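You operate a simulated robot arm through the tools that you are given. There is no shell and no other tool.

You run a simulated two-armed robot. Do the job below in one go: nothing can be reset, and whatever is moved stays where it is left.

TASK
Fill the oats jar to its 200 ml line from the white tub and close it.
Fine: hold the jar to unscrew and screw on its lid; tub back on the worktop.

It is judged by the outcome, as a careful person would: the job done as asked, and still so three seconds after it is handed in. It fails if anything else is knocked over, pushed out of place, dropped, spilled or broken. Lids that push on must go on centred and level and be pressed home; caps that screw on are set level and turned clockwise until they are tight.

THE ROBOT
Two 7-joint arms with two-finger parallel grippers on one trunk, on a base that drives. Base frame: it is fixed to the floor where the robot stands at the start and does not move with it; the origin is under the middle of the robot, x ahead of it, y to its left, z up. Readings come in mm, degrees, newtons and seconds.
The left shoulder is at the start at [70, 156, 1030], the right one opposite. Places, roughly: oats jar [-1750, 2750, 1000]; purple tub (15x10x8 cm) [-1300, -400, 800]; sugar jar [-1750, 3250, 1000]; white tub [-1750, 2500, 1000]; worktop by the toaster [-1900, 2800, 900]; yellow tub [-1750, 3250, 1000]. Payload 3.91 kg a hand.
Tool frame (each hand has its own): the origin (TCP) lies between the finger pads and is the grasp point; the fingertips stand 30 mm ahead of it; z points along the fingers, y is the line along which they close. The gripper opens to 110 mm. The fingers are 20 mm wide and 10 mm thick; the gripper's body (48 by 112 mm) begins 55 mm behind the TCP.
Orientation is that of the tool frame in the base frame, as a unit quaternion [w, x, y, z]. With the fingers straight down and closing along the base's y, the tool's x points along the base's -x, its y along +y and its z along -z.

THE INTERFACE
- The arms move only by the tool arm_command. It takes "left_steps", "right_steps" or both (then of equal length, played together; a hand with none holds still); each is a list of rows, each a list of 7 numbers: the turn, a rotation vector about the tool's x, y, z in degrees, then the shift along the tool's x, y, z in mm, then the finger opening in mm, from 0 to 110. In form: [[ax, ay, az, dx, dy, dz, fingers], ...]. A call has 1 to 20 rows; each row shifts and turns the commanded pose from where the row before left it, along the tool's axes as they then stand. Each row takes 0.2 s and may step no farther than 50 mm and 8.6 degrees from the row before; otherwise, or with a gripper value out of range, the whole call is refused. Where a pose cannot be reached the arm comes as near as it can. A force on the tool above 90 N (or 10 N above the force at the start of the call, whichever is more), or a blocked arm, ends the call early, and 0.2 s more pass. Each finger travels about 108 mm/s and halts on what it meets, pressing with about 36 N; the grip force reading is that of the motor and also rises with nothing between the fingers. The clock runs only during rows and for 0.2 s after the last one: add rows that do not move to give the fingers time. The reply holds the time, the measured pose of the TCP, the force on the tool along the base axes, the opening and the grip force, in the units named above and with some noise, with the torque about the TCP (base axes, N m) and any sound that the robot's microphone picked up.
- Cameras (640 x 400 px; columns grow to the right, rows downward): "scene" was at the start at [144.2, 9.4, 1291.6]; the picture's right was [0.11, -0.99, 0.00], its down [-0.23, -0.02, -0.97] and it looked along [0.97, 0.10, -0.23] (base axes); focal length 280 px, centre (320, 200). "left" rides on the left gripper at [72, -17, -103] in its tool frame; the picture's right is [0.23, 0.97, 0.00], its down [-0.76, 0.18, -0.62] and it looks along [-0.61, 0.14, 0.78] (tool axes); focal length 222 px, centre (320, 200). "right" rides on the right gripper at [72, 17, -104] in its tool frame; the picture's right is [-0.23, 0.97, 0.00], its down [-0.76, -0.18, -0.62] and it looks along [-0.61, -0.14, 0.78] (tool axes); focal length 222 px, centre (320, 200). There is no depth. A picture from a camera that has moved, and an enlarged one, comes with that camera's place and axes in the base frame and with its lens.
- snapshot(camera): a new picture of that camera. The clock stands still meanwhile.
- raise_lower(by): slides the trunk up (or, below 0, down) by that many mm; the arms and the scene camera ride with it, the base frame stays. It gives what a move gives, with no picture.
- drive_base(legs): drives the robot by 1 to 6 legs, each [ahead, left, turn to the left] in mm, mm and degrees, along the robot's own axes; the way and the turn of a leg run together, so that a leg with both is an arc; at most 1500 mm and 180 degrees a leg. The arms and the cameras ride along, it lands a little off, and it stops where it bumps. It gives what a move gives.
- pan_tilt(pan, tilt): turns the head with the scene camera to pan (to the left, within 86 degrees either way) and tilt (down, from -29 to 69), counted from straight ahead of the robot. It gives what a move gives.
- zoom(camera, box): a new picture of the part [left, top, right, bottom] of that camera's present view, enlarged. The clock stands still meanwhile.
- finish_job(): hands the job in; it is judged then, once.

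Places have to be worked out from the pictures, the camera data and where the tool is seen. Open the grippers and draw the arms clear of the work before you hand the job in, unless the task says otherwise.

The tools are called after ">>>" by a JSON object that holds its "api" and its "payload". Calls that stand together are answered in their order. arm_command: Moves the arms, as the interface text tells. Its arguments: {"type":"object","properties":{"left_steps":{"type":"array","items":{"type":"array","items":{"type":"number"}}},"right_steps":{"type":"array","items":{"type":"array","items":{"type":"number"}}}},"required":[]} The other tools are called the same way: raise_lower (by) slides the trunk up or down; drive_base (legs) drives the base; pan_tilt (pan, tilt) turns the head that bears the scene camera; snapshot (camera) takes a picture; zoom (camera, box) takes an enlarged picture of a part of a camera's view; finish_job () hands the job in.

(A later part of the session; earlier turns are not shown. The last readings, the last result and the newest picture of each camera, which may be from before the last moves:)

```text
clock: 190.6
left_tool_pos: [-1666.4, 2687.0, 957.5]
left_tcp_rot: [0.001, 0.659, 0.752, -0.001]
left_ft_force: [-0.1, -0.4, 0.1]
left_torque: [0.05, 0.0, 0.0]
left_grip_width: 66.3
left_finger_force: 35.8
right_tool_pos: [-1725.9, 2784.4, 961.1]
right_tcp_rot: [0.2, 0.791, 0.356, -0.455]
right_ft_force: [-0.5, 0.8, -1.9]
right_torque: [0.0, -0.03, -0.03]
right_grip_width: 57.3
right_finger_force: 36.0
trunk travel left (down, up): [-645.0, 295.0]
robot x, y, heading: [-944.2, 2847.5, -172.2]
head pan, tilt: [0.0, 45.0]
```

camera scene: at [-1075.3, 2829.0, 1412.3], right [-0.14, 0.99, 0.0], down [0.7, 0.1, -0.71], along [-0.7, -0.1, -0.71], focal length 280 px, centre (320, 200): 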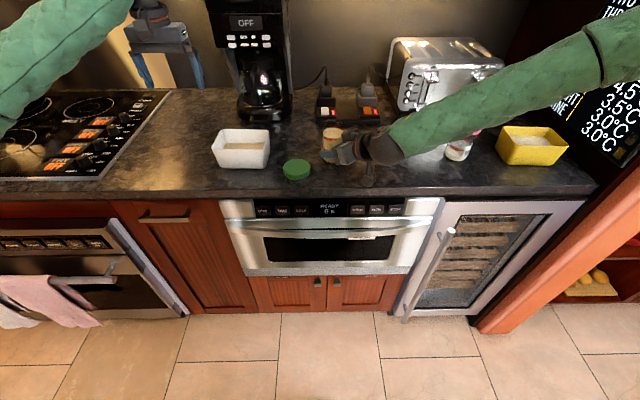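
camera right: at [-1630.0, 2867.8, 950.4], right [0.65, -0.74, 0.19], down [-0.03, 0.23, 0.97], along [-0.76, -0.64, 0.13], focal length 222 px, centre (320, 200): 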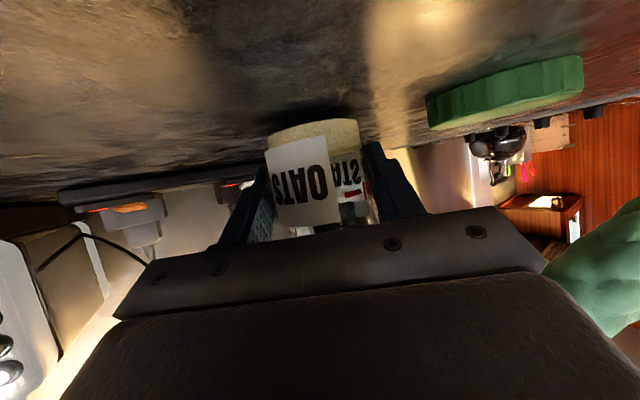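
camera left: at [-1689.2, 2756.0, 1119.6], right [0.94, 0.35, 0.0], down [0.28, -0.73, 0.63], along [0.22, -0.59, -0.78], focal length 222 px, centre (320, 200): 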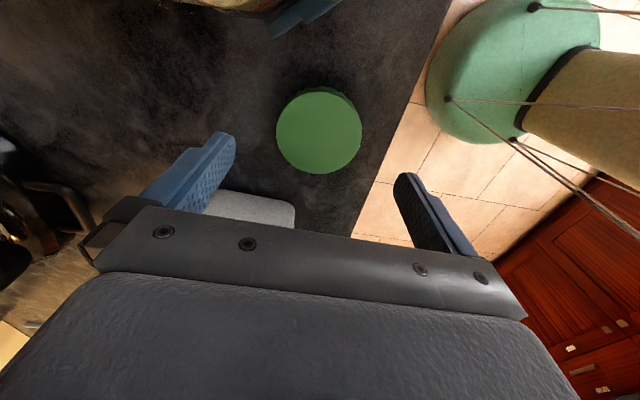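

Lid held with ~13 mm overlap. I lift it 137 mm and carry it over the jar at about [-1731.7, 2775.5].

>>> {"api": "arm_command", "payload": {"left_steps": [[0, 0, 0, 0, 0, -27, 60], [0, 0, 0, 0, 0, -40, 60], [0, 0, 0, 0, 0, -40, 60], [0, 0, 0, 0, 0, -30, 60], [0, 0, 0, 32.1, -17.7, 0, 60], [0, 0, 0, 32.1, -17.7, 0, 60], [0, 0, 0, 32.1, -17.7, 0, 60], [0, 0, 0, 0, 0, 0, 60], [0, 0, 0, 0, 0, 0, 60]]}}

>>> {"api": "zoom", "payload": {"camera": "scene", "box": [300, 90, 380, 170]}}

>>> {"api": "zoom", "payload": {"camera": "left", "box": [160, 0, 480, 260]}}

>>> {"api": "zoom", "payload": {"camera": "right", "box": [200, 60, 440, 300]}}

```text
clock: 192.6
left_tool_pos: [-1731.3, 2778.8, 1094.0]
left_tcp_rot: [0.001, 0.659, 0.752, -0.001]
left_ft_force: [-0.5, 0.5, 0.0]
left_torque: [-0.03, 0.0, 0.0]
left_grip_width: 66.1
left_finger_force: 35.5
right_tool_pos: [-1724.9, 2785.4, 960.8]
right_tcp_rot: [0.2, 0.792, 0.355, -0.455]
right_ft_force: [-0.6, -0.2, -1.1]
right_torque: [0.0, -0.02, 0.03]
right_grip_width: 56.7
right_finger_force: 36.2
trunk travel left (down, up): [-645.0, 295.0]
robot x, y, heading: [-944.6, 2850.0, -171.9]
head pan, tilt: [0.0, 45.0]
```

```text
5.00 times, centred on (340, 130) of scene
camera zoom: at [-1075.5, 2829.9, 1412.4], right [-0.14, 0.99, 0.0], down [0.7, 0.1, -0.71], along [-0.7, -0.1, -0.71], focal length 1400 px, centre (220, 550)
```

zoom: 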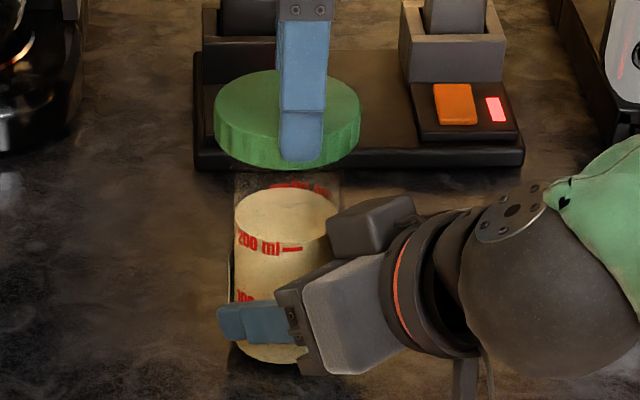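

```text
1.54 times, centred on (320, 130) of left
camera zoom: at [-1757.2, 2848.1, 1198.1], right [0.94, 0.35, 0.0], down [0.28, -0.73, 0.63], along [0.22, -0.59, -0.78], focal length 342 px, centre (320, 308)
```

zoom: 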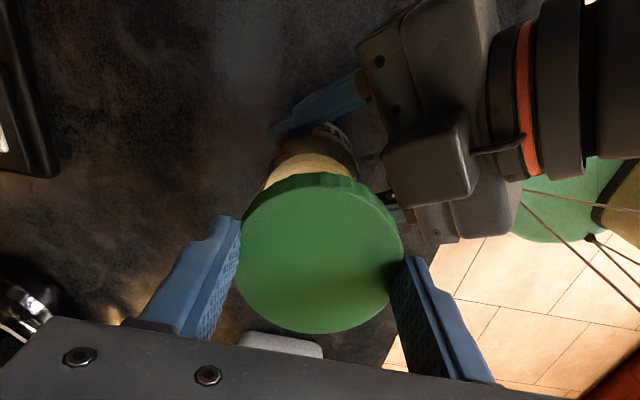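

```text
1.67 times, centred on (320, 180) of right
camera zoom: at [-1630.0, 2868.6, 950.4], right [0.65, -0.74, 0.19], down [-0.03, 0.23, 0.97], along [-0.76, -0.64, 0.13], focal length 370 px, centre (320, 233)
```

zoom: 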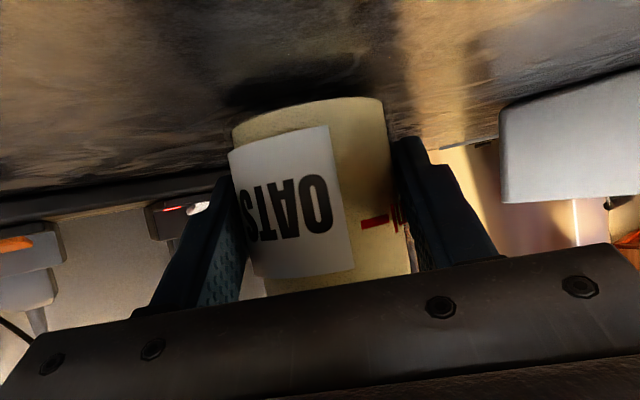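

Lid hangs over the jar; from the scene it is ~2.5 mm left of the jar's axis. I zoom the left camera to measure the other direction.

>>> {"api": "zoom", "payload": {"camera": "left", "box": [260, 50, 380, 150]}}

```text
4.00 times, centred on (320, 100) of left
camera zoom: at [-1757.2, 2848.1, 1198.1], right [0.94, 0.35, 0.0], down [0.28, -0.73, 0.63], along [0.22, -0.59, -0.78], focal length 888 px, centre (320, 600)
```

zoom: 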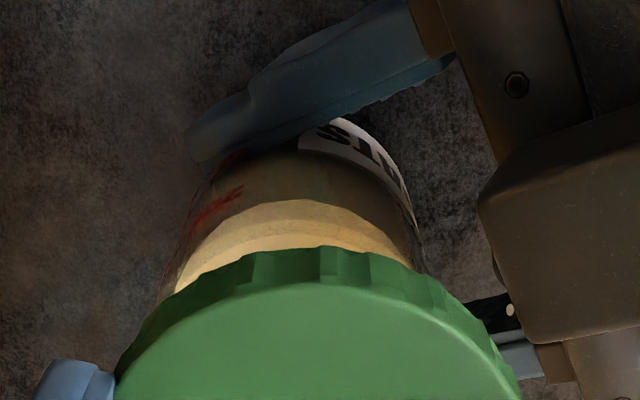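

Comparing with the picture of the lid when it was still on the jar (same camera), the lid needs ≈2.3 mm to the right and ≈1.5 mm forward. I correct and lower 20 mm, then compare again.

>>> {"api": "arm_command", "payload": {"left_steps": [[0, 0, 0, 2.3, -1.5, 0, 60], [0, 0, 0, 0, 0, 10, 60], [0, 0, 0, 0, 0, 10, 60], [0, 0, 0, 0, 0, 0, 60], [0, 0, 0, 0, 0, 0, 60], [0, 0, 0, 0, 0, 0, 60]]}}

>>> {"api": "zoom", "payload": {"camera": "scene", "box": [305, 110, 375, 170]}}

>>> {"api": "zoom", "payload": {"camera": "left", "box": [260, 50, 380, 150]}}

```text
clock: 194.0
left_tool_pos: [-1734.2, 2779.1, 1073.1]
left_tcp_rot: [0.0, 0.659, 0.752, -0.001]
left_ft_force: [-0.5, 0.4, 1.1]
left_torque: [0.01, -0.01, 0.02]
left_grip_width: 66.3
left_finger_force: 36.0
right_tool_pos: [-1725.9, 2785.2, 960.6]
right_tcp_rot: [0.199, 0.792, 0.356, -0.455]
right_ft_force: [0.2, 0.3, -2.0]
right_torque: [0.04, -0.02, 0.05]
right_grip_width: 56.9
right_finger_force: 35.7
trunk travel left (down, up): [-645.0, 295.0]
robot x, y, heading: [-943.6, 2846.8, -172.3]
head pan, tilt: [0.0, 45.0]
```

```text
6.67 times, centred on (340, 140) of scene
camera zoom: at [-1075.3, 2829.3, 1412.4], right [-0.14, 0.99, 0.0], down [0.7, 0.1, -0.71], along [-0.7, -0.1, -0.71], focal length 1867 px, centre (187, 600)
```

zoom: 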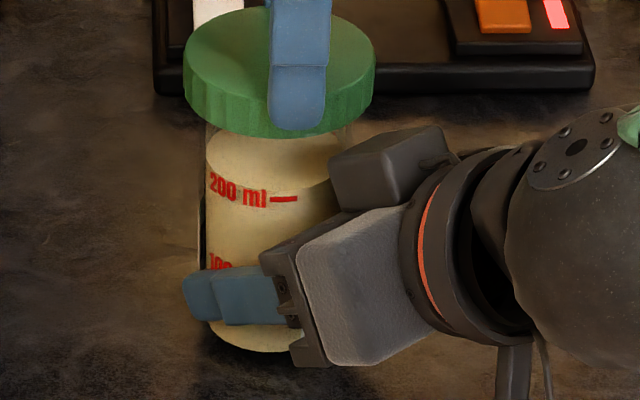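

```text
4.00 times, centred on (320, 100) of left
camera zoom: at [-1759.1, 2848.9, 1177.8], right [0.94, 0.35, 0.0], down [0.28, -0.73, 0.63], along [0.22, -0.59, -0.78], focal length 888 px, centre (320, 600)
```

zoom: 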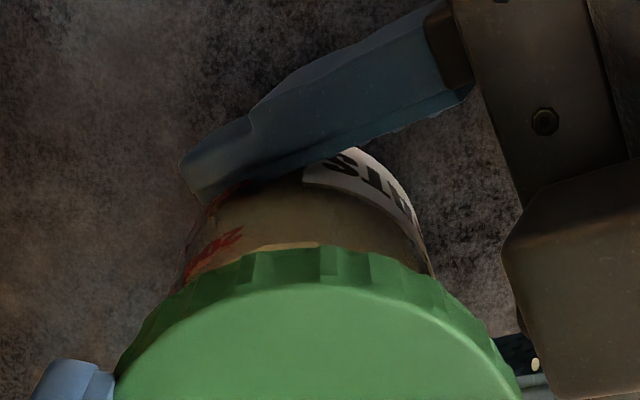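

Alignment now agrees within ~1 mm with the lid-on picture. I lower in 3 mm steps, watching the force.

>>> {"api": "arm_command", "payload": {"left_steps": [[0, 0, 0, 0.5, 0, 3, 60], [0, 0, 0, 0, 0, 3, 60], [0, 0, 0, 0, 0, 0, 60]]}}

>>> {"api": "arm_command", "payload": {"left_steps": [[0, 0, 0, 0, 0, 2, 60], [0, 0, 0, 0, 0, 2, 60], [0, 0, 0, 0, 0, 0, 60]]}}

>>> {"api": "zoom", "payload": {"camera": "scene", "box": [305, 110, 375, 170]}}

```text
clock: 194.8
left_tool_pos: [-1733.2, 2779.9, 1067.2]
left_tcp_rot: [0.001, 0.66, 0.751, -0.002]
left_ft_force: [-0.2, 0.5, -0.7]
left_torque: [0.0, -0.01, -0.01]
left_grip_width: 66.3
left_finger_force: 35.8
right_tool_pos: [-1726.6, 2785.6, 961.4]
right_tcp_rot: [0.199, 0.792, 0.356, -0.454]
right_ft_force: [-0.3, 0.3, -2.2]
right_torque: [0.04, -0.01, -0.02]
right_grip_width: 56.9
right_finger_force: 35.8
trunk travel left (down, up): [-645.0, 295.0]
robot x, y, heading: [-944.2, 2849.4, -171.9]
head pan, tilt: [0.0, 45.0]
```

```text
clock: 195.6
left_tool_pos: [-1735.4, 2780.6, 1063.5]
left_tcp_rot: [0.001, 0.66, 0.751, -0.001]
left_ft_force: [0.0, -0.4, 0.0]
left_torque: [0.02, -0.02, 0.02]
left_grip_width: 66.0
left_finger_force: 36.0
right_tool_pos: [-1726.0, 2784.8, 960.9]
right_tcp_rot: [0.199, 0.792, 0.355, -0.455]
right_ft_force: [-0.1, -0.1, -1.6]
right_torque: [0.02, -0.02, 0.0]
right_grip_width: 57.0
right_finger_force: 36.1
trunk travel left (down, up): [-645.0, 295.0]
robot x, y, heading: [-940.4, 2844.7, -172.1]
head pan, tilt: [0.0, 45.0]
```

```text
6.67 times, centred on (340, 140) of scene
camera zoom: at [-1075.3, 2829.2, 1412.4], right [-0.14, 0.99, 0.0], down [0.7, 0.1, -0.71], along [-0.7, -0.1, -0.71], focal length 1867 px, centre (187, 600)
```

zoom: 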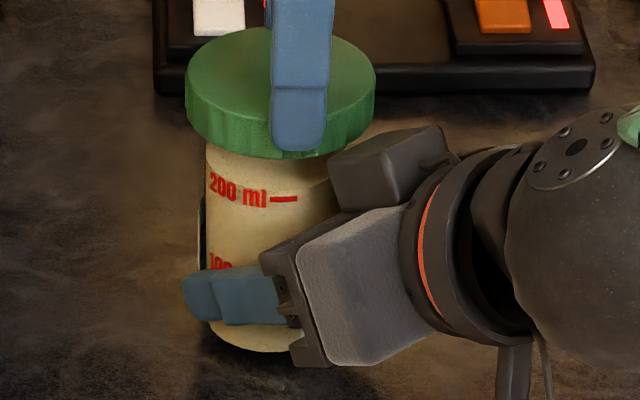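

No contact yet. I continue down in 2 mm steps.

>>> {"api": "arm_command", "payload": {"left_steps": [[0, 0, 0, 0, 0, 2, 60], [0, 0, 0, 0, 0, 0, 60]]}}

>>> {"api": "arm_command", "payload": {"left_steps": [[0, 0, 0, 0, 0, 2, 60], [0, 0, 0, 0, 0, 0, 60]]}}

>>> {"api": "arm_command", "payload": {"left_steps": [[0, 0, 0, 0, 0, 1.5, 60], [0, 0, 0, 0, 0, 0, 60]]}}

```text
clock: 196.2
left_tool_pos: [-1735.1, 2779.5, 1061.4]
left_tcp_rot: [0.0, 0.659, 0.752, -0.002]
left_ft_force: [0.0, 0.1, 0.0]
left_torque: [-0.05, -0.03, -0.03]
left_grip_width: 66.1
left_finger_force: 36.4
right_tool_pos: [-1726.0, 2785.0, 961.9]
right_tcp_rot: [0.198, 0.792, 0.355, -0.455]
right_ft_force: [-0.5, 0.0, -1.3]
right_torque: [0.0, -0.02, 0.01]
right_grip_width: 57.0
right_finger_force: 35.9
trunk travel left (down, up): [-645.0, 295.0]
robot x, y, heading: [-944.9, 2848.8, -172.4]
head pan, tilt: [0.0, 45.0]
```

```text
clock: 196.8
left_tool_pos: [-1735.9, 2779.9, 1058.8]
left_tcp_rot: [0.001, 0.659, 0.752, -0.002]
left_ft_force: [0.2, 0.4, -0.8]
left_torque: [0.0, -0.04, 0.01]
left_grip_width: 66.0
left_finger_force: 35.8
right_tool_pos: [-1726.0, 2784.2, 961.2]
right_tcp_rot: [0.199, 0.792, 0.355, -0.455]
right_ft_force: [0.6, -0.4, -1.4]
right_torque: [0.03, -0.03, 0.02]
right_grip_width: 56.8
right_finger_force: 36.1
trunk travel left (down, up): [-645.0, 295.0]
robot x, y, heading: [-945.8, 2850.4, -172.3]
head pan, tilt: [0.0, 45.0]
```

```text
clock: 197.4
left_tool_pos: [-1734.6, 2779.9, 1059.9]
left_tcp_rot: [0.0, 0.66, 0.752, -0.003]
left_ft_force: [0.7, 1.0, 0.2]
left_torque: [-0.01, 0.0, -0.03]
left_grip_width: 66.1
left_finger_force: 35.7
right_tool_pos: [-1725.9, 2784.9, 962.2]
right_tcp_rot: [0.199, 0.792, 0.356, -0.455]
right_ft_force: [-0.8, 0.2, -2.1]
right_torque: [0.03, -0.01, -0.02]
right_grip_width: 56.9
right_finger_force: 35.6
trunk travel left (down, up): [-645.0, 295.0]
robot x, y, heading: [-945.5, 2847.1, -172.0]
head pan, tilt: [0.0, 45.0]
```

>>> {"api": "arm_command", "payload": {"left_steps": [[0, 0, 0, 0, 0, 1.5, 60], [0, 0, 0, 0, 0, 0, 60]]}}

>>> {"api": "arm_command", "payload": {"left_steps": [[0, 0, 0, 0, 0, 1.5, 60], [0, 0, 0, 0, 0, 0, 60]]}}

>>> {"api": "zoom", "payload": {"camera": "scene", "box": [305, 110, 375, 170]}}

```text
clock: 198.0
left_tool_pos: [-1735.9, 2778.7, 1056.3]
left_tcp_rot: [0.0, 0.659, 0.752, -0.003]
left_ft_force: [-14.1, -7.2, -0.4]
left_torque: [-0.18, 0.81, -0.09]
left_grip_width: 66.3
left_finger_force: 35.5
right_tool_pos: [-1724.5, 2784.5, 961.7]
right_tcp_rot: [0.2, 0.791, 0.356, -0.455]
right_ft_force: [13.9, 7.5, -1.0]
right_torque: [-0.54, 0.55, 0.08]
right_grip_width: 56.8
right_finger_force: 35.5
trunk travel left (down, up): [-645.0, 295.0]
robot x, y, heading: [-945.9, 2848.2, -172.2]
head pan, tilt: [0.0, 45.0]
```

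```text
clock: 198.6
left_tool_pos: [-1735.3, 2778.8, 1055.3]
left_tcp_rot: [0.0, 0.659, 0.752, -0.002]
left_ft_force: [-19.5, -7.3, 11.2]
left_torque: [-0.41, 1.16, -0.11]
left_grip_width: 66.3
left_finger_force: 35.9
right_tool_pos: [-1724.8, 2786.1, 960.2]
right_tcp_rot: [0.199, 0.793, 0.356, -0.453]
right_ft_force: [18.6, 6.5, -11.9]
right_torque: [-0.19, 0.61, 0.17]
right_grip_width: 57.0
right_finger_force: 36.3
trunk travel left (down, up): [-645.0, 295.0]
robot x, y, heading: [-945.4, 2846.5, -172.3]
head pan, tilt: [0.0, 45.0]
```

```text
6.67 times, centred on (340, 140) of scene
camera zoom: at [-1075.3, 2829.2, 1412.3], right [-0.14, 0.99, 0.0], down [0.7, 0.1, -0.71], along [-0.7, -0.1, -0.71], focal length 1867 px, centre (187, 600)
```

zoom: 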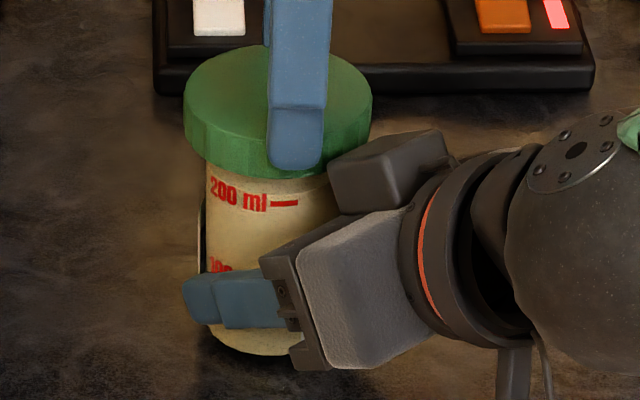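

Contact: the lid has found the neck (11 N down) and wants to centre ≈2.5 mm forward. I ease it there, then begin turning clockwise (tool z positive) with slight downward feed.

>>> {"api": "arm_command", "payload": {"left_steps": [[0, 0, 0, -0.7, -2.5, 0, 60], [0, 0, 0, 0, 0, 0, 60], [0, 0, 0, 0, 0, 0, 60]]}}

>>> {"api": "arm_command", "payload": {"left_steps": [[0, 0, 8, 0, 0, 0.1, 60], [0, 0, 8, 0, 0, 0.2, 60], [0, 0, 8, 0, 0, 0.2, 60], [0, 0, 8, 0, 0, 0.2, 60], [0, 0, 0, 0, 0, 0, 60]]}}

```text
clock: 199.4
left_tool_pos: [-1736.3, 2779.4, 1055.1]
left_tcp_rot: [0.001, 0.66, 0.751, -0.002]
left_ft_force: [9.5, 4.8, 26.1]
left_torque: [0.5, -0.81, -0.03]
left_grip_width: 66.5
left_finger_force: 36.5
right_tool_pos: [-1727.2, 2784.7, 961.4]
right_tcp_rot: [0.198, 0.793, 0.354, -0.455]
right_ft_force: [-9.1, -4.0, -26.2]
right_torque: [0.12, -0.45, -0.04]
right_grip_width: 57.1
right_finger_force: 35.6
trunk travel left (down, up): [-645.0, 295.0]
robot x, y, heading: [-943.7, 2848.8, -172.2]
head pan, tilt: [0.0, 45.0]
```

```text
clock: 200.6
left_tool_pos: [-1736.1, 2778.3, 1054.1]
left_tcp_rot: [0.002, 0.841, 0.54, -0.002]
left_ft_force: [30.3, -8.6, 16.8]
left_torque: [-0.43, -1.71, 0.06]
left_grip_width: 66.4
left_finger_force: 36.1
right_tool_pos: [-1728.1, 2786.0, 962.1]
right_tcp_rot: [0.198, 0.792, 0.354, -0.456]
right_ft_force: [-30.7, 7.4, -15.5]
right_torque: [-0.28, -1.05, -0.44]
right_grip_width: 56.9
right_finger_force: 36.0
trunk travel left (down, up): [-645.0, 295.0]
robot x, y, heading: [-945.1, 2845.3, -172.2]
head pan, tilt: [0.0, 45.0]
```

>>> {"api": "arm_command", "payload": {"left_steps": [[0, 0, 8, 0.8, 1.8, 0.2, 60], [0, 0, 8, 0, 0, 0.2, 60], [0, 0, 8, 0, 0, 0.2, 60], [0, 0, 8, 0, 0, 0.2, 60], [0, 0, 0, 0, 0, 0, 60]]}}

>>> {"api": "zoom", "payload": {"camera": "scene", "box": [305, 110, 375, 170]}}

```text
clock: 201.8
left_tool_pos: [-1735.4, 2778.1, 1055.0]
left_tcp_rot: [0.002, 0.958, 0.288, -0.001]
left_ft_force: [16.7, -36.4, 10.9]
left_torque: [-1.83, -0.87, 0.2]
left_grip_width: 66.4
left_finger_force: 36.1
right_tool_pos: [-1726.8, 2785.5, 962.2]
right_tcp_rot: [0.198, 0.792, 0.354, -0.456]
right_ft_force: [-21.9, 37.1, -0.3]
right_torque: [-1.33, -0.14, -0.64]
right_grip_width: 57.5
right_finger_force: 35.9
trunk travel left (down, up): [-645.0, 295.0]
robot x, y, heading: [-947.2, 2846.5, -172.2]
head pan, tilt: [0.0, 45.0]
```

```text
6.67 times, centred on (340, 140) of scene
camera zoom: at [-1074.8, 2829.4, 1412.5], right [-0.14, 0.99, 0.0], down [0.7, 0.1, -0.71], along [-0.7, -0.1, -0.71], focal length 1867 px, centre (187, 600)
```

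zoom: 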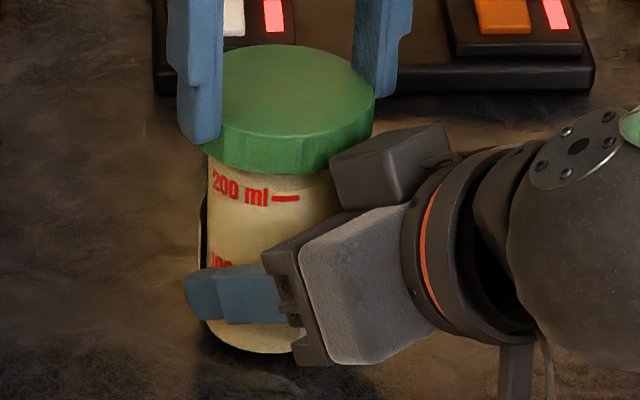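

Side force −36 N builds up because the lid isn't centred on the hand's turning axis. I relieve it with a 4.5 mm shift before turning on.

>>> {"api": "arm_command", "payload": {"left_steps": [[0, 0, 0, -0.4, 2.2, 0, 60], [0, 0, 0, -0.4, 2.2, 0, 60], [0, 0, 0, 0, 0, 0, 60], [0, 0, 0, 0, 0, 0, 60]]}}

```text
clock: 202.8
left_tool_pos: [-1732.7, 2775.1, 1054.6]
left_tcp_rot: [0.0, 0.958, 0.288, -0.002]
left_ft_force: [-2.0, -2.7, 5.5]
left_torque: [0.12, 0.42, -0.01]
left_grip_width: 66.4
left_finger_force: 35.6
right_tool_pos: [-1725.0, 2783.8, 961.7]
right_tcp_rot: [0.2, 0.791, 0.356, -0.455]
right_ft_force: [2.8, 5.6, 1.3]
right_torque: [-0.13, -0.13, -0.1]
right_grip_width: 57.3
right_finger_force: 36.0
trunk travel left (down, up): [-645.0, 295.0]
robot x, y, heading: [-944.2, 2846.2, -172.0]
head pan, tilt: [0.0, 45.0]
```

Forces are nearly zero now. From the two zero-force positions I infer the lid's centre offset and compensate during the turn: 4 more rows clockwise.

>>> {"api": "arm_command", "payload": {"left_steps": [[0, 0, 8, -0.3, 0.6, 0.2, 60], [0, 0, 8, -0.3, 0.6, 0.2, 60], [0, 0, 8, -0.3, 0.6, 0.2, 60], [0, 0, 8, -0.3, 0.6, 0.2, 60], [0, 0, 0, 0, 0, 0, 60]]}}

>>> {"api": "zoom", "payload": {"camera": "scene", "box": [305, 110, 375, 170]}}

```text
clock: 204.0
left_tool_pos: [-1732.5, 2770.9, 1054.6]
left_tcp_rot: [0.002, 1.0, 0.012, -0.001]
left_ft_force: [11.9, 22.7, 12.7]
left_torque: [2.01, -0.42, -0.11]
left_grip_width: 66.2
left_finger_force: 35.7
right_tool_pos: [-1725.4, 2784.9, 961.0]
right_tcp_rot: [0.2, 0.791, 0.356, -0.455]
right_ft_force: [-10.0, -24.1, -6.8]
right_torque: [0.03, -0.62, 0.2]
right_grip_width: 57.3
right_finger_force: 36.3
trunk travel left (down, up): [-645.0, 295.0]
robot x, y, heading: [-945.6, 2851.9, -171.9]
head pan, tilt: [0.0, 45.0]
```

```text
6.67 times, centred on (340, 140) of scene
camera zoom: at [-1074.6, 2829.1, 1412.4], right [-0.14, 0.99, 0.0], down [0.7, 0.1, -0.71], along [-0.7, -0.1, -0.71], focal length 1867 px, centre (187, 600)
```

zoom: 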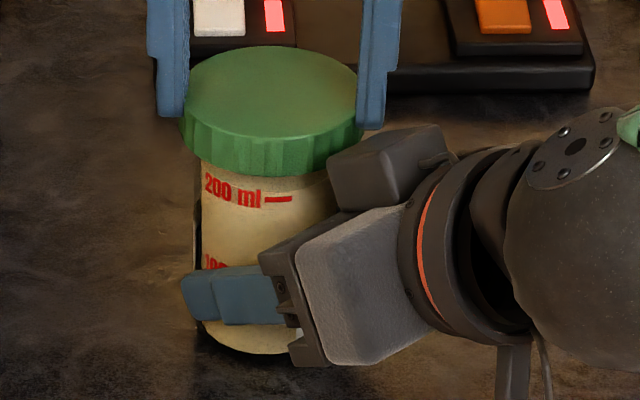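

The lid hasn't dropped yet, so the thread start may not be reached. I relieve the side force, release the lid, rise and turn back for another stroke with better centring.

>>> {"api": "arm_command", "payload": {"left_steps": [[0, 0, 0, 0.8, -1.5, 0, 60], [0, 0, 0, 0.7, -1.5, 0, 60], [0, 0, 0, 0, 0, 0, 60], [0, 0, 0, 0, 0, 0, 60]]}}

>>> {"api": "arm_command", "payload": {"left_steps": [[0, 0, 0, 0, 0, -0.5, 66], [0, 0, 0, 0, 0, 0, 72], [0, 0, 0, 0, 0, 0, 80], [0, 0, 0, 0, 0, 0, 86], [0, 0, 0, 0, 0, -15, 86], [0, 0, 0, 0, 0, -35, 86], [0, 0, 0, 0, 0, -35, 90], [0, 0, -8, 0, 0, 0, 90], [0, 0, -8, 0, 0, 0, 90], [0, 0, -8, 0, 0, 0, 90], [0, 0, -8, 0, 0, 0, 90], [0, 0, -8, 0, 0, 0, 90], [0, 0, -8, 0, 0, 0, 90], [0, 0, -8, 0, 0, 0, 90], [0, 0, -8, 0, 0, 0, 90], [0, 0, -8, 0, 0, 0, 90], [0, 0, -8, 0, 0, 0, 90], [0, 0, -8, 0, 0, 0, 90], [0, 0, -8, 0, 0, 0, 90], [0, 0, 0, 0, 0, 0, 90]]}}

>>> {"api": "zoom", "payload": {"camera": "left", "box": [220, 40, 420, 180]}}

>>> {"api": "zoom", "payload": {"camera": "scene", "box": [305, 110, 375, 170]}}

```text
clock: 205.0
left_tool_pos: [-1731.3, 2771.7, 1053.4]
left_tcp_rot: [0.003, 1.0, 0.015, -0.001]
left_ft_force: [-14.8, -15.3, 6.1]
left_torque: [-1.02, 1.31, 0.05]
left_grip_width: 66.0
left_finger_force: 35.8
right_tool_pos: [-1724.4, 2786.2, 961.5]
right_tcp_rot: [0.199, 0.792, 0.356, -0.455]
right_ft_force: [15.6, 11.6, 3.9]
right_torque: [-0.88, 0.32, 0.12]
right_grip_width: 57.2
right_finger_force: 35.9
trunk travel left (down, up): [-645.0, 295.0]
robot x, y, heading: [-944.2, 2847.7, -171.8]
head pan, tilt: [0.0, 45.0]
```

```text
clock: 209.2
left_tool_pos: [-1730.2, 2775.7, 1137.1]
left_tcp_rot: [0.001, 0.658, 0.753, -0.001]
left_ft_force: [-0.1, -0.4, -0.3]
left_torque: [0.0, 0.0, 0.02]
left_grip_width: 89.9
left_finger_force: 0.1
right_tool_pos: [-1725.4, 2785.5, 962.0]
right_tcp_rot: [0.2, 0.792, 0.356, -0.455]
right_ft_force: [0.6, -0.9, 2.2]
right_torque: [-0.13, -0.1, 0.04]
right_grip_width: 57.0
right_finger_force: 36.1
trunk travel left (down, up): [-645.0, 295.0]
robot x, y, heading: [-946.2, 2847.1, -172.3]
head pan, tilt: [0.0, 45.0]
```

```text
2.86 times, centred on (320, 110) of left
camera zoom: at [-1756.0, 2844.5, 1242.7], right [0.94, 0.35, 0.0], down [0.28, -0.73, 0.63], along [0.22, -0.59, -0.78], focal length 635 px, centre (320, 457)
```

zoom: 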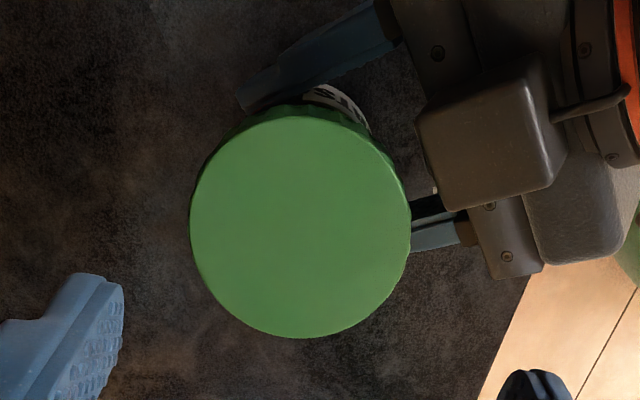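

```text
6.67 times, centred on (340, 140) of scene
camera zoom: at [-1074.9, 2829.1, 1412.4], right [-0.14, 0.99, 0.0], down [0.7, 0.1, -0.71], along [-0.7, -0.1, -0.71], focal length 1867 px, centre (187, 600)
```

zoom: 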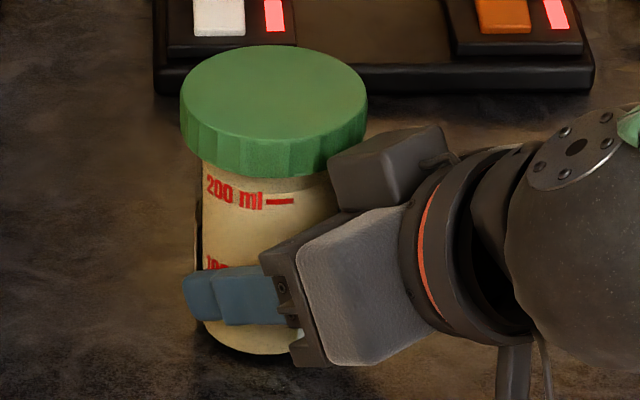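

The lid lies level on the jar; its centre is at ≈[2.1, −7.8] in my tool frame (≈[-1738, 2777]). I centre over it precisely, go down and grip.

>>> {"api": "arm_command", "payload": {"left_steps": [[0, 0, 0, 2.1, -7.8, 0, 88], [0, 0, 0, 0, 0, 35, 88], [0, 0, 0, 0, 0, 0, 88], [0, 0, 0, 0, 0, 0, 88]]}}

>>> {"api": "zoom", "payload": {"camera": "left", "box": [220, 60, 420, 200]}}

```text
clock: 210.2
left_tool_pos: [-1739.8, 2775.6, 1102.7]
left_tcp_rot: [0.0, 0.66, 0.751, -0.002]
left_ft_force: [-0.3, 0.3, -0.8]
left_torque: [0.03, 0.02, 0.04]
left_grip_width: 88.1
left_finger_force: 0.1
right_tool_pos: [-1725.7, 2785.5, 961.3]
right_tcp_rot: [0.2, 0.792, 0.356, -0.455]
right_ft_force: [-0.6, 0.4, 3.4]
right_torque: [-0.1, -0.09, 0.04]
right_grip_width: 57.2
right_finger_force: 36.1
trunk travel left (down, up): [-645.0, 295.0]
robot x, y, heading: [-943.8, 2847.9, -172.2]
head pan, tilt: [0.0, 45.0]
```

```text
2.86 times, centred on (320, 130) of left
camera zoom: at [-1765.4, 2845.7, 1206.6], right [0.94, 0.35, 0.0], down [0.28, -0.73, 0.63], along [0.22, -0.59, -0.78], focal length 635 px, centre (320, 400)
```

zoom: 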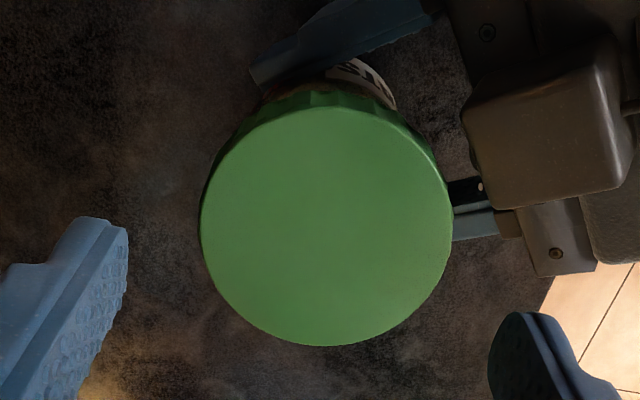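

Now within ~1 mm. Final correction, down to z≈1051 and grip.

>>> {"api": "arm_command", "payload": {"left_steps": [[0, 0, 0, 0.6, 1.0, 0, 88], [0, 0, 0, 0, 0, 30, 88], [0, 0, 0, 0, 0, 21, 88], [0, 0, 0, 0, 0, 0, 82], [0, 0, 0, 0, 0, 0, 77], [0, 0, 0, 0, 0, 0, 73], [0, 0, 0, 0, 0, 0, 69], [0, 0, 0, 0, 0, 0, 60], [0, 0, 0, 0, 0, 0, 60], [0, 0, 0, 0, 0, 0, 60], [0, 0, 0, 0, 0, 0, 60]]}}

```text
clock: 212.6
left_tool_pos: [-1738.7, 2778.6, 1052.1]
left_tcp_rot: [0.001, 0.659, 0.752, -0.002]
left_ft_force: [17.7, 5.2, 1.4]
left_torque: [0.24, -0.68, 0.08]
left_grip_width: 66.4
left_finger_force: 36.0
right_tool_pos: [-1726.6, 2785.4, 960.9]
right_tcp_rot: [0.2, 0.791, 0.356, -0.456]
right_ft_force: [-18.0, -6.1, -1.0]
right_torque: [0.26, -0.97, -0.17]
right_grip_width: 57.3
right_finger_force: 36.3
trunk travel left (down, up): [-645.0, 295.0]
robot x, y, heading: [-948.3, 2845.4, -172.0]
head pan, tilt: [0.0, 45.0]
```

Side force 18 N: the gripped lid centre lies ≈2 mm off the tool axis. I shift +2 mm, then turn clockwise with compensation and a small downward feed.

>>> {"api": "arm_command", "payload": {"left_steps": [[0, 0, 0, 0, 1, 0, 60], [0, 0, 0, 0, 1, 0, 60], [0, 0, 0, 0, 0, 0, 60]]}}

>>> {"api": "arm_command", "payload": {"left_steps": [[0, 0, 8, -0.28, 0, 0.2, 60], [0, 0, 8, -0.28, 0, 0.2, 60], [0, 0, 8, -0.28, 0, 0.2, 60], [0, 0, 8, -0.28, 0, 0.2, 60], [0, 0, 0, 0, 0, 0, 60]]}}

```text
clock: 213.4
left_tool_pos: [-1737.0, 2777.5, 1053.0]
left_tcp_rot: [0.001, 0.659, 0.752, -0.002]
left_ft_force: [5.5, 11.5, -2.8]
left_torque: [0.47, -0.33, 0.02]
left_grip_width: 66.5
left_finger_force: 35.9
right_tool_pos: [-1725.3, 2785.0, 962.4]
right_tcp_rot: [0.2, 0.791, 0.356, -0.455]
right_ft_force: [-5.8, -12.1, 3.3]
right_torque: [0.51, -0.17, 0.07]
right_grip_width: 57.2
right_finger_force: 36.2
trunk travel left (down, up): [-645.0, 295.0]
robot x, y, heading: [-944.6, 2848.3, -171.9]
head pan, tilt: [0.0, 45.0]
```

```text
clock: 214.6
left_tool_pos: [-1735.0, 2775.4, 1052.8]
left_tcp_rot: [0.001, 0.841, 0.541, -0.002]
left_ft_force: [22.1, 14.1, 7.2]
left_torque: [0.63, -1.23, 0.03]
left_grip_width: 66.2
left_finger_force: 36.2
right_tool_pos: [-1725.4, 2784.1, 961.3]
right_tcp_rot: [0.199, 0.791, 0.355, -0.456]
right_ft_force: [-20.2, -15.2, 0.4]
right_torque: [0.21, -0.52, -0.06]
right_grip_width: 57.3
right_finger_force: 35.9
trunk travel left (down, up): [-645.0, 295.0]
robot x, y, heading: [-944.7, 2847.7, -171.9]
head pan, tilt: [0.0, 45.0]
```

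>>> {"api": "arm_command", "payload": {"left_steps": [[0, 0, 8, 0.6, 0.4, 0.2, 60], [0, 0, 8, 0.6, 0.4, 0.2, 60], [0, 0, 8, 0.3, 0.2, 0.2, 60], [0, 0, 8, 0.3, 0.2, 0.2, 60], [0, 0, 0, 0, 0, 0, 60]]}}

>>> {"api": "zoom", "payload": {"camera": "scene", "box": [305, 110, 375, 170]}}

```text
clock: 215.8
left_tool_pos: [-1733.8, 2774.4, 1051.0]
left_tcp_rot: [0.003, 0.957, 0.289, -0.002]
left_ft_force: [4.6, -22.4, 4.8]
left_torque: [-1.14, 0.11, 0.1]
left_grip_width: 66.2
left_finger_force: 36.2
right_tool_pos: [-1726.3, 2786.0, 962.0]
right_tcp_rot: [0.199, 0.792, 0.356, -0.455]
right_ft_force: [-10.5, 21.1, 9.2]
right_torque: [-1.24, 0.2, -0.46]
right_grip_width: 57.2
right_finger_force: 35.8
trunk travel left (down, up): [-645.0, 295.0]
robot x, y, heading: [-942.0, 2848.7, -172.2]
head pan, tilt: [0.0, 45.0]
```

```text
6.67 times, centred on (340, 140) of scene
camera zoom: at [-1074.6, 2829.2, 1412.5], right [-0.14, 0.99, 0.0], down [0.7, 0.1, -0.71], along [-0.7, -0.1, -0.71], focal length 1867 px, centre (187, 600)
```

zoom: 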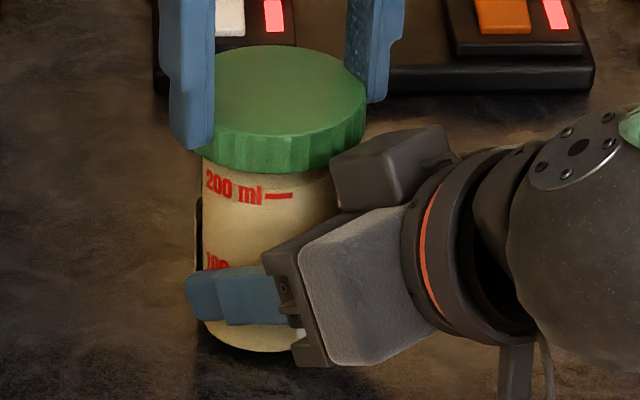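

>>> {"api": "arm_command", "payload": {"left_steps": [[0, 0, 8, -0.5, 0.8, 0.2, 60], [0, 0, 8, -0.5, 0.8, 0.2, 60], [0, 0, 8, -0.2, 0.2, 0.2, 60], [0, 0, 8, -0.2, 0.2, 0.2, 60], [0, 0, 0, 0, 0, 0, 60]]}}

>>> {"api": "zoom", "payload": {"camera": "scene", "box": [305, 110, 375, 170]}}

```text
clock: 217.0
left_tool_pos: [-1734.5, 2773.3, 1050.8]
left_tcp_rot: [0.002, 1.0, 0.012, 0.0]
left_ft_force: [16.9, -34.5, 14.3]
left_torque: [-1.54, -0.7, 0.17]
left_grip_width: 66.2
left_finger_force: 36.5
right_tool_pos: [-1726.4, 2786.6, 960.3]
right_tcp_rot: [0.2, 0.792, 0.355, -0.454]
right_ft_force: [-19.4, 36.9, -2.1]
right_torque: [-1.22, -0.39, -0.71]
right_grip_width: 57.4
right_finger_force: 36.0
trunk travel left (down, up): [-645.0, 295.0]
robot x, y, heading: [-946.6, 2848.6, -172.0]
head pan, tilt: [0.0, 45.0]
```

```text
6.67 times, centred on (340, 140) of scene
camera zoom: at [-1074.3, 2829.6, 1412.5], right [-0.14, 0.99, 0.0], down [0.7, 0.1, -0.71], along [-0.7, -0.1, -0.71], focal length 1867 px, centre (187, 600)
```

zoom: 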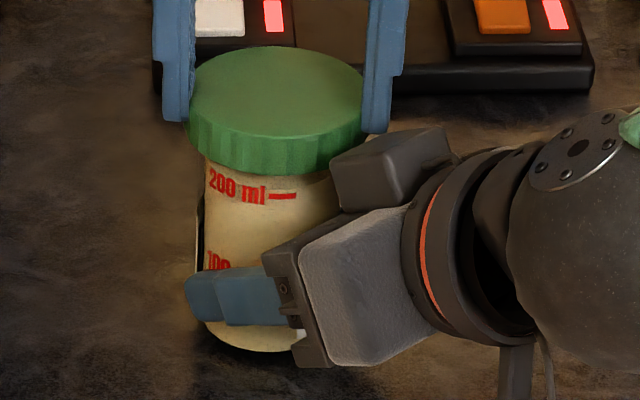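

Measured against the jar's own marks, the lid has come down ~3.4 mm and is near its original height; torque is still low. I relieve the side load, release, and go back for a third clockwise stroke.

>>> {"api": "arm_command", "payload": {"left_steps": [[0, 0, 0, 0.8, 1.5, 0, 60], [0, 0, 0, 0.8, 1.5, 0, 60], [0, 0, 0, 0, 0, 0, 60], [0, 0, 0, 0, 0, 0, 60]]}}

>>> {"api": "arm_command", "payload": {"left_steps": [[0, 0, 0, 0, 0, -0.5, 66], [0, 0, 0, 0, 0, 0, 72], [0, 0, 0, 0, 0, 0, 80], [0, 0, 0, 0, 0, 0, 86], [0, 0, 0, 0, 0, -15, 86], [0, 0, 0, 0, 0, -35, 86], [0, 0, 0, 0, 0, -35, 90], [0, 0, -8, 0, 0, 0, 90], [0, 0, -8, 0, 0, 0, 90], [0, 0, -8, 0, 0, 0, 90], [0, 0, -8, 0, 0, 0, 90], [0, 0, -8, 0, 0, 0, 90], [0, 0, -8, 0, 0, 0, 90], [0, 0, -8, 0, 0, 0, 90], [0, 0, -8, 0, 0, 0, 90], [0, 0, -8, 0, 0, 0, 90], [0, 0, -8, 0, 0, 0, 90], [0, 0, -8, 0, 0, 0, 90], [0, 0, -8, 0, 0, 0, 90], [0, 0, 0, 0, 0, 0, 90]]}}

>>> {"api": "zoom", "payload": {"camera": "left", "box": [220, 40, 420, 180]}}

>>> {"api": "zoom", "payload": {"camera": "scene", "box": [305, 110, 375, 170]}}

```text
clock: 218.0
left_tool_pos: [-1731.2, 2771.9, 1050.3]
left_tcp_rot: [0.001, 1.0, 0.012, -0.001]
left_ft_force: [5.1, -8.3, 22.7]
left_torque: [-0.1, 0.2, 0.03]
left_grip_width: 66.0
left_finger_force: 36.1
right_tool_pos: [-1724.2, 2784.8, 960.8]
right_tcp_rot: [0.201, 0.791, 0.357, -0.454]
right_ft_force: [-5.0, 10.5, -11.7]
right_torque: [-0.17, -0.38, -0.29]
right_grip_width: 57.5
right_finger_force: 35.9
trunk travel left (down, up): [-645.0, 295.0]
robot x, y, heading: [-943.5, 2846.7, -172.1]
head pan, tilt: [0.0, 45.0]
```

```text
clock: 222.2
left_tool_pos: [-1732.1, 2772.5, 1134.8]
left_tcp_rot: [0.0, 0.659, 0.752, -0.001]
left_ft_force: [-0.1, 0.4, 0.2]
left_torque: [0.02, 0.02, -0.02]
left_grip_width: 89.9
left_finger_force: 0.0
right_tool_pos: [-1726.1, 2784.2, 960.9]
right_tcp_rot: [0.199, 0.792, 0.355, -0.455]
right_ft_force: [0.7, 0.6, -1.0]
right_torque: [-0.02, 0.01, -0.02]
right_grip_width: 57.0
right_finger_force: 35.4
trunk travel left (down, up): [-645.0, 295.0]
robot x, y, heading: [-946.5, 2846.8, -171.8]
head pan, tilt: [0.0, 45.0]
```

```text
2.86 times, centred on (320, 110) of left
camera zoom: at [-1758.0, 2841.7, 1239.3], right [0.94, 0.35, 0.0], down [0.28, -0.73, 0.63], along [0.22, -0.59, -0.78], focal length 635 px, centre (320, 457)
```

zoom: 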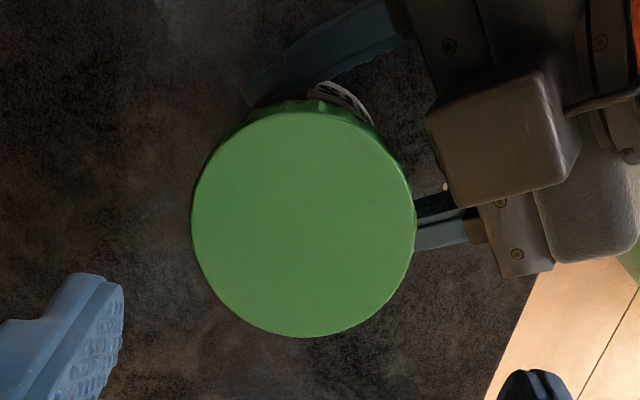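

```text
6.67 times, centred on (340, 140) of scene
camera zoom: at [-1075.2, 2829.2, 1412.4], right [-0.14, 0.99, 0.0], down [0.7, 0.1, -0.71], along [-0.7, -0.1, -0.71], focal length 1867 px, centre (187, 600)
```

zoom: 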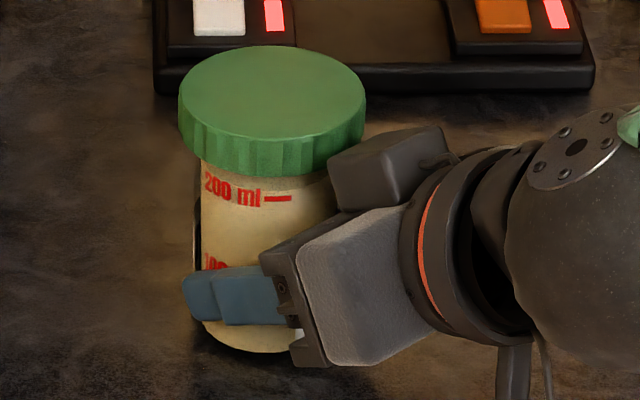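

The lid is level and lower. I centre for the third stroke (shift ≈[3.6, −4.3]) and grip.

>>> {"api": "arm_command", "payload": {"left_steps": [[0, 0, 0, 3.6, -4.3, 0, 88], [0, 0, 0, 0, 0, 35, 88], [0, 0, 0, 0, 0, 30, 88], [0, 0, 0, 0, 0, 19, 88], [0, 0, 0, 0, 0, 0, 82], [0, 0, 0, 0, 0, 0, 77], [0, 0, 0, 0, 0, 0, 73], [0, 0, 0, 0, 0, 0, 69], [0, 0, 0, 0, 0, 0, 60], [0, 0, 0, 0, 0, 0, 60], [0, 0, 0, 0, 0, 0, 60], [0, 0, 0, 0, 0, 0, 60]]}}

>>> {"api": "zoom", "payload": {"camera": "left", "box": [160, 60, 480, 260]}}

```text
clock: 224.8
left_tool_pos: [-1737.7, 2773.3, 1052.1]
left_tcp_rot: [0.001, 0.659, 0.752, -0.002]
left_ft_force: [-11.8, -4.7, -1.4]
left_torque: [-0.11, 0.44, -0.04]
left_grip_width: 67.9
left_finger_force: 36.0
right_tool_pos: [-1726.2, 2784.1, 962.3]
right_tcp_rot: [0.2, 0.791, 0.356, -0.455]
right_ft_force: [11.7, 3.9, -0.1]
right_torque: [-0.32, 0.57, 0.12]
right_grip_width: 57.2
right_finger_force: 35.8
trunk travel left (down, up): [-645.0, 295.0]
robot x, y, heading: [-942.4, 2848.6, -172.3]
head pan, tilt: [0.0, 45.0]
```

```text
2.00 times, centred on (320, 160) of left
camera zoom: at [-1763.2, 2844.2, 1157.6], right [0.94, 0.35, 0.0], down [0.28, -0.73, 0.63], along [0.22, -0.59, -0.78], focal length 444 px, centre (320, 280)
```

zoom: 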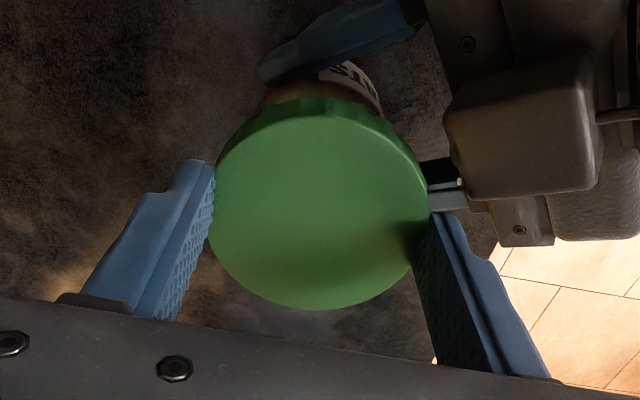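

Third stroke begins with an improved path compensation; I watch the torque about z.

>>> {"api": "arm_command", "payload": {"left_steps": [[0, 0, 8, 0.2, 0.0, 0.2, 60], [0, 0, 8, 0.2, 0.2, 0.2, 60], [0, 0, 8, 0.2, 0.2, 0.2, 60], [0, 0, 8, 0.2, 0.2, 0.2, 60], [0, 0, 0, 0, 0, 0, 60]]}}

>>> {"api": "arm_command", "payload": {"left_steps": [[0, 0, 8, 0.0, 0.5, 0.2, 60], [0, 0, 8, 0.0, 0.5, 0.2, 60], [0, 0, 8, 0.0, 0.5, 0.2, 60], [0, 0, 8, 0.0, 0.5, 0.2, 60], [0, 0, 0, 0, 0, 0, 60]]}}

>>> {"api": "zoom", "payload": {"camera": "scene", "box": [305, 110, 375, 170]}}

```text
clock: 226.0
left_tool_pos: [-1736.6, 2775.0, 1051.9]
left_tcp_rot: [0.0, 0.841, 0.54, -0.002]
left_ft_force: [4.9, -11.1, 20.2]
left_torque: [-0.38, -0.1, -0.03]
left_grip_width: 67.1
left_finger_force: 35.9
right_tool_pos: [-1725.6, 2784.9, 961.5]
right_tcp_rot: [0.198, 0.793, 0.355, -0.454]
right_ft_force: [-6.7, 7.8, -12.5]
right_torque: [-0.84, -0.39, -0.18]
right_grip_width: 56.9
right_finger_force: 36.3
trunk travel left (down, up): [-645.0, 295.0]
robot x, y, heading: [-945.9, 2848.0, -172.0]
head pan, tilt: [0.0, 45.0]
```

```text
clock: 227.2
left_tool_pos: [-1734.2, 2773.5, 1051.4]
left_tcp_rot: [0.001, 0.958, 0.288, -0.002]
left_ft_force: [13.1, -10.0, 33.4]
left_torque: [-0.37, -0.43, -0.15]
left_grip_width: 66.7
left_finger_force: 36.0
right_tool_pos: [-1726.0, 2786.0, 961.1]
right_tcp_rot: [0.199, 0.792, 0.356, -0.454]
right_ft_force: [-16.5, 10.2, -22.9]
right_torque: [-0.38, -0.5, -0.28]
right_grip_width: 57.2
right_finger_force: 36.0
trunk travel left (down, up): [-645.0, 295.0]
robot x, y, heading: [-945.9, 2849.2, -172.2]
head pan, tilt: [0.0, 45.0]
```

```text
6.67 times, centred on (340, 140) of scene
camera zoom: at [-1074.7, 2829.4, 1412.4], right [-0.14, 0.99, 0.0], down [0.7, 0.1, -0.71], along [-0.7, -0.1, -0.71], focal length 1867 px, centre (187, 600)
```

zoom: 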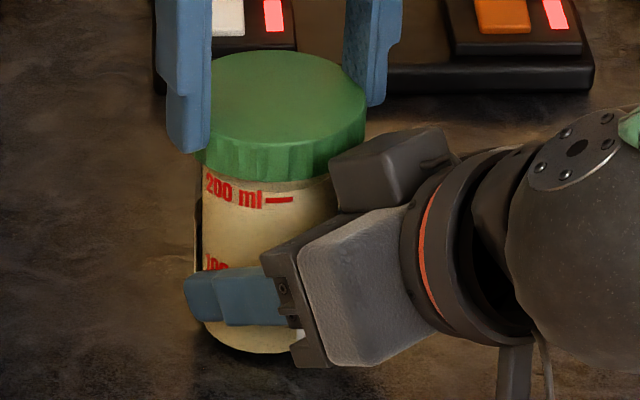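

The lid is now as low as it was originally (gap to the 200 ml dash equals the first picture). I keep turning without feed to tighten, watching torque.

>>> {"api": "arm_command", "payload": {"left_steps": [[0, 0, 8, 0.1, 0.8, -0.3, 60], [0, 0, 8, 0.1, 0.8, 0, 60], [0, 0, 0, 0, 0, 0, 60]]}}

>>> {"api": "arm_command", "payload": {"left_steps": [[0, 0, 8, 0.1, 0.8, 0, 60], [0, 0, 8, 0.1, 0.8, 0, 60], [0, 0, 0, 0, 0, 0, 60]]}}

>>> {"api": "zoom", "payload": {"camera": "scene", "box": [305, 110, 375, 170]}}

```text
clock: 228.0
left_tool_pos: [-1734.5, 2773.5, 1048.3]
left_tcp_rot: [0.002, 0.989, 0.151, 0.0]
left_ft_force: [13.5, -10.0, 22.6]
left_torque: [-0.27, -0.36, -0.09]
left_grip_width: 66.3
left_finger_force: 36.4
right_tool_pos: [-1726.1, 2785.9, 960.3]
right_tcp_rot: [0.199, 0.792, 0.355, -0.455]
right_ft_force: [-14.1, 12.5, -19.0]
right_torque: [-0.31, -0.92, -0.27]
right_grip_width: 57.1
right_finger_force: 35.9
trunk travel left (down, up): [-645.0, 295.0]
robot x, y, heading: [-941.5, 2844.8, -172.0]
head pan, tilt: [0.0, 45.0]
```

```text
clock: 228.8
left_tool_pos: [-1735.1, 2772.7, 1049.7]
left_tcp_rot: [0.001, 1.0, 0.013, 0.0]
left_ft_force: [-3.7, -3.1, 1.5]
left_torque: [-0.12, 0.15, 1.41]
left_grip_width: 66.0
left_finger_force: 36.0
right_tool_pos: [-1725.6, 2784.0, 962.1]
right_tcp_rot: [0.199, 0.792, 0.356, -0.455]
right_ft_force: [5.1, 4.0, -1.5]
right_torque: [-0.12, 0.23, -1.35]
right_grip_width: 58.2
right_finger_force: 36.2
trunk travel left (down, up): [-645.0, 295.0]
robot x, y, heading: [-947.3, 2850.8, -172.0]
head pan, tilt: [0.0, 45.0]
```

```text
6.67 times, centred on (340, 140) of scene
camera zoom: at [-1075.3, 2829.2, 1412.3], right [-0.14, 0.99, 0.0], down [0.7, 0.1, -0.71], along [-0.7, -0.1, -0.71], focal length 1867 px, centre (187, 600)
```

zoom: 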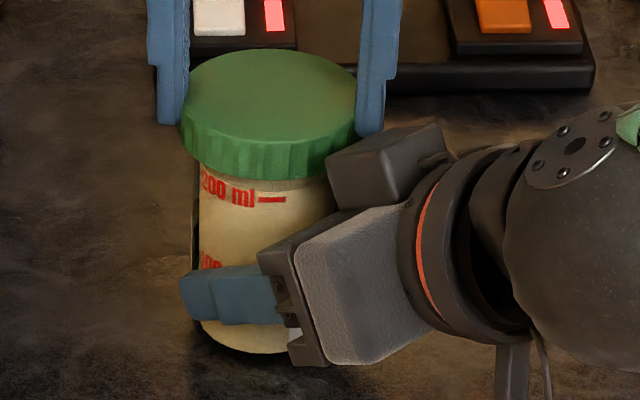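

Torque jumped to 1.4 N·m against the jar — the lid is tight. I add a final 8° nip to be sure and read the torque.

>>> {"api": "arm_command", "payload": {"left_steps": [[0, 0, 4, 0, 0.3, 0, 60], [0, 0, 4, 0, 0.3, 0, 60], [0, 0, 0, 0, 0, 0, 60]]}}

>>> {"api": "zoom", "payload": {"camera": "scene", "box": [305, 110, 375, 170]}}

```text
clock: 229.6
left_tool_pos: [-1734.2, 2771.3, 1050.5]
left_tcp_rot: [0.002, 0.998, -0.058, 0.0]
left_ft_force: [-2.5, 8.5, -7.6]
left_torque: [0.89, 0.25, 1.0]
left_grip_width: 66.1
left_finger_force: 36.0
right_tool_pos: [-1726.1, 2784.2, 962.2]
right_tcp_rot: [0.2, 0.791, 0.356, -0.455]
right_ft_force: [1.9, -7.3, 5.8]
right_torque: [-0.28, -0.03, -0.92]
right_grip_width: 59.8
right_finger_force: 35.6
trunk travel left (down, up): [-645.0, 295.0]
robot x, y, heading: [-944.3, 2845.0, -172.5]
head pan, tilt: [0.0, 45.0]
```

```text
6.67 times, centred on (340, 140) of scene
camera zoom: at [-1075.4, 2829.2, 1412.3], right [-0.14, 0.99, 0.0], down [0.7, 0.1, -0.71], along [-0.7, -0.1, -0.71], focal length 1867 px, centre (187, 600)
```

zoom: 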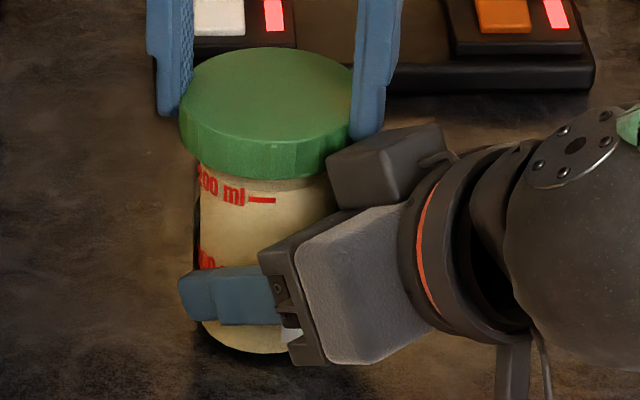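

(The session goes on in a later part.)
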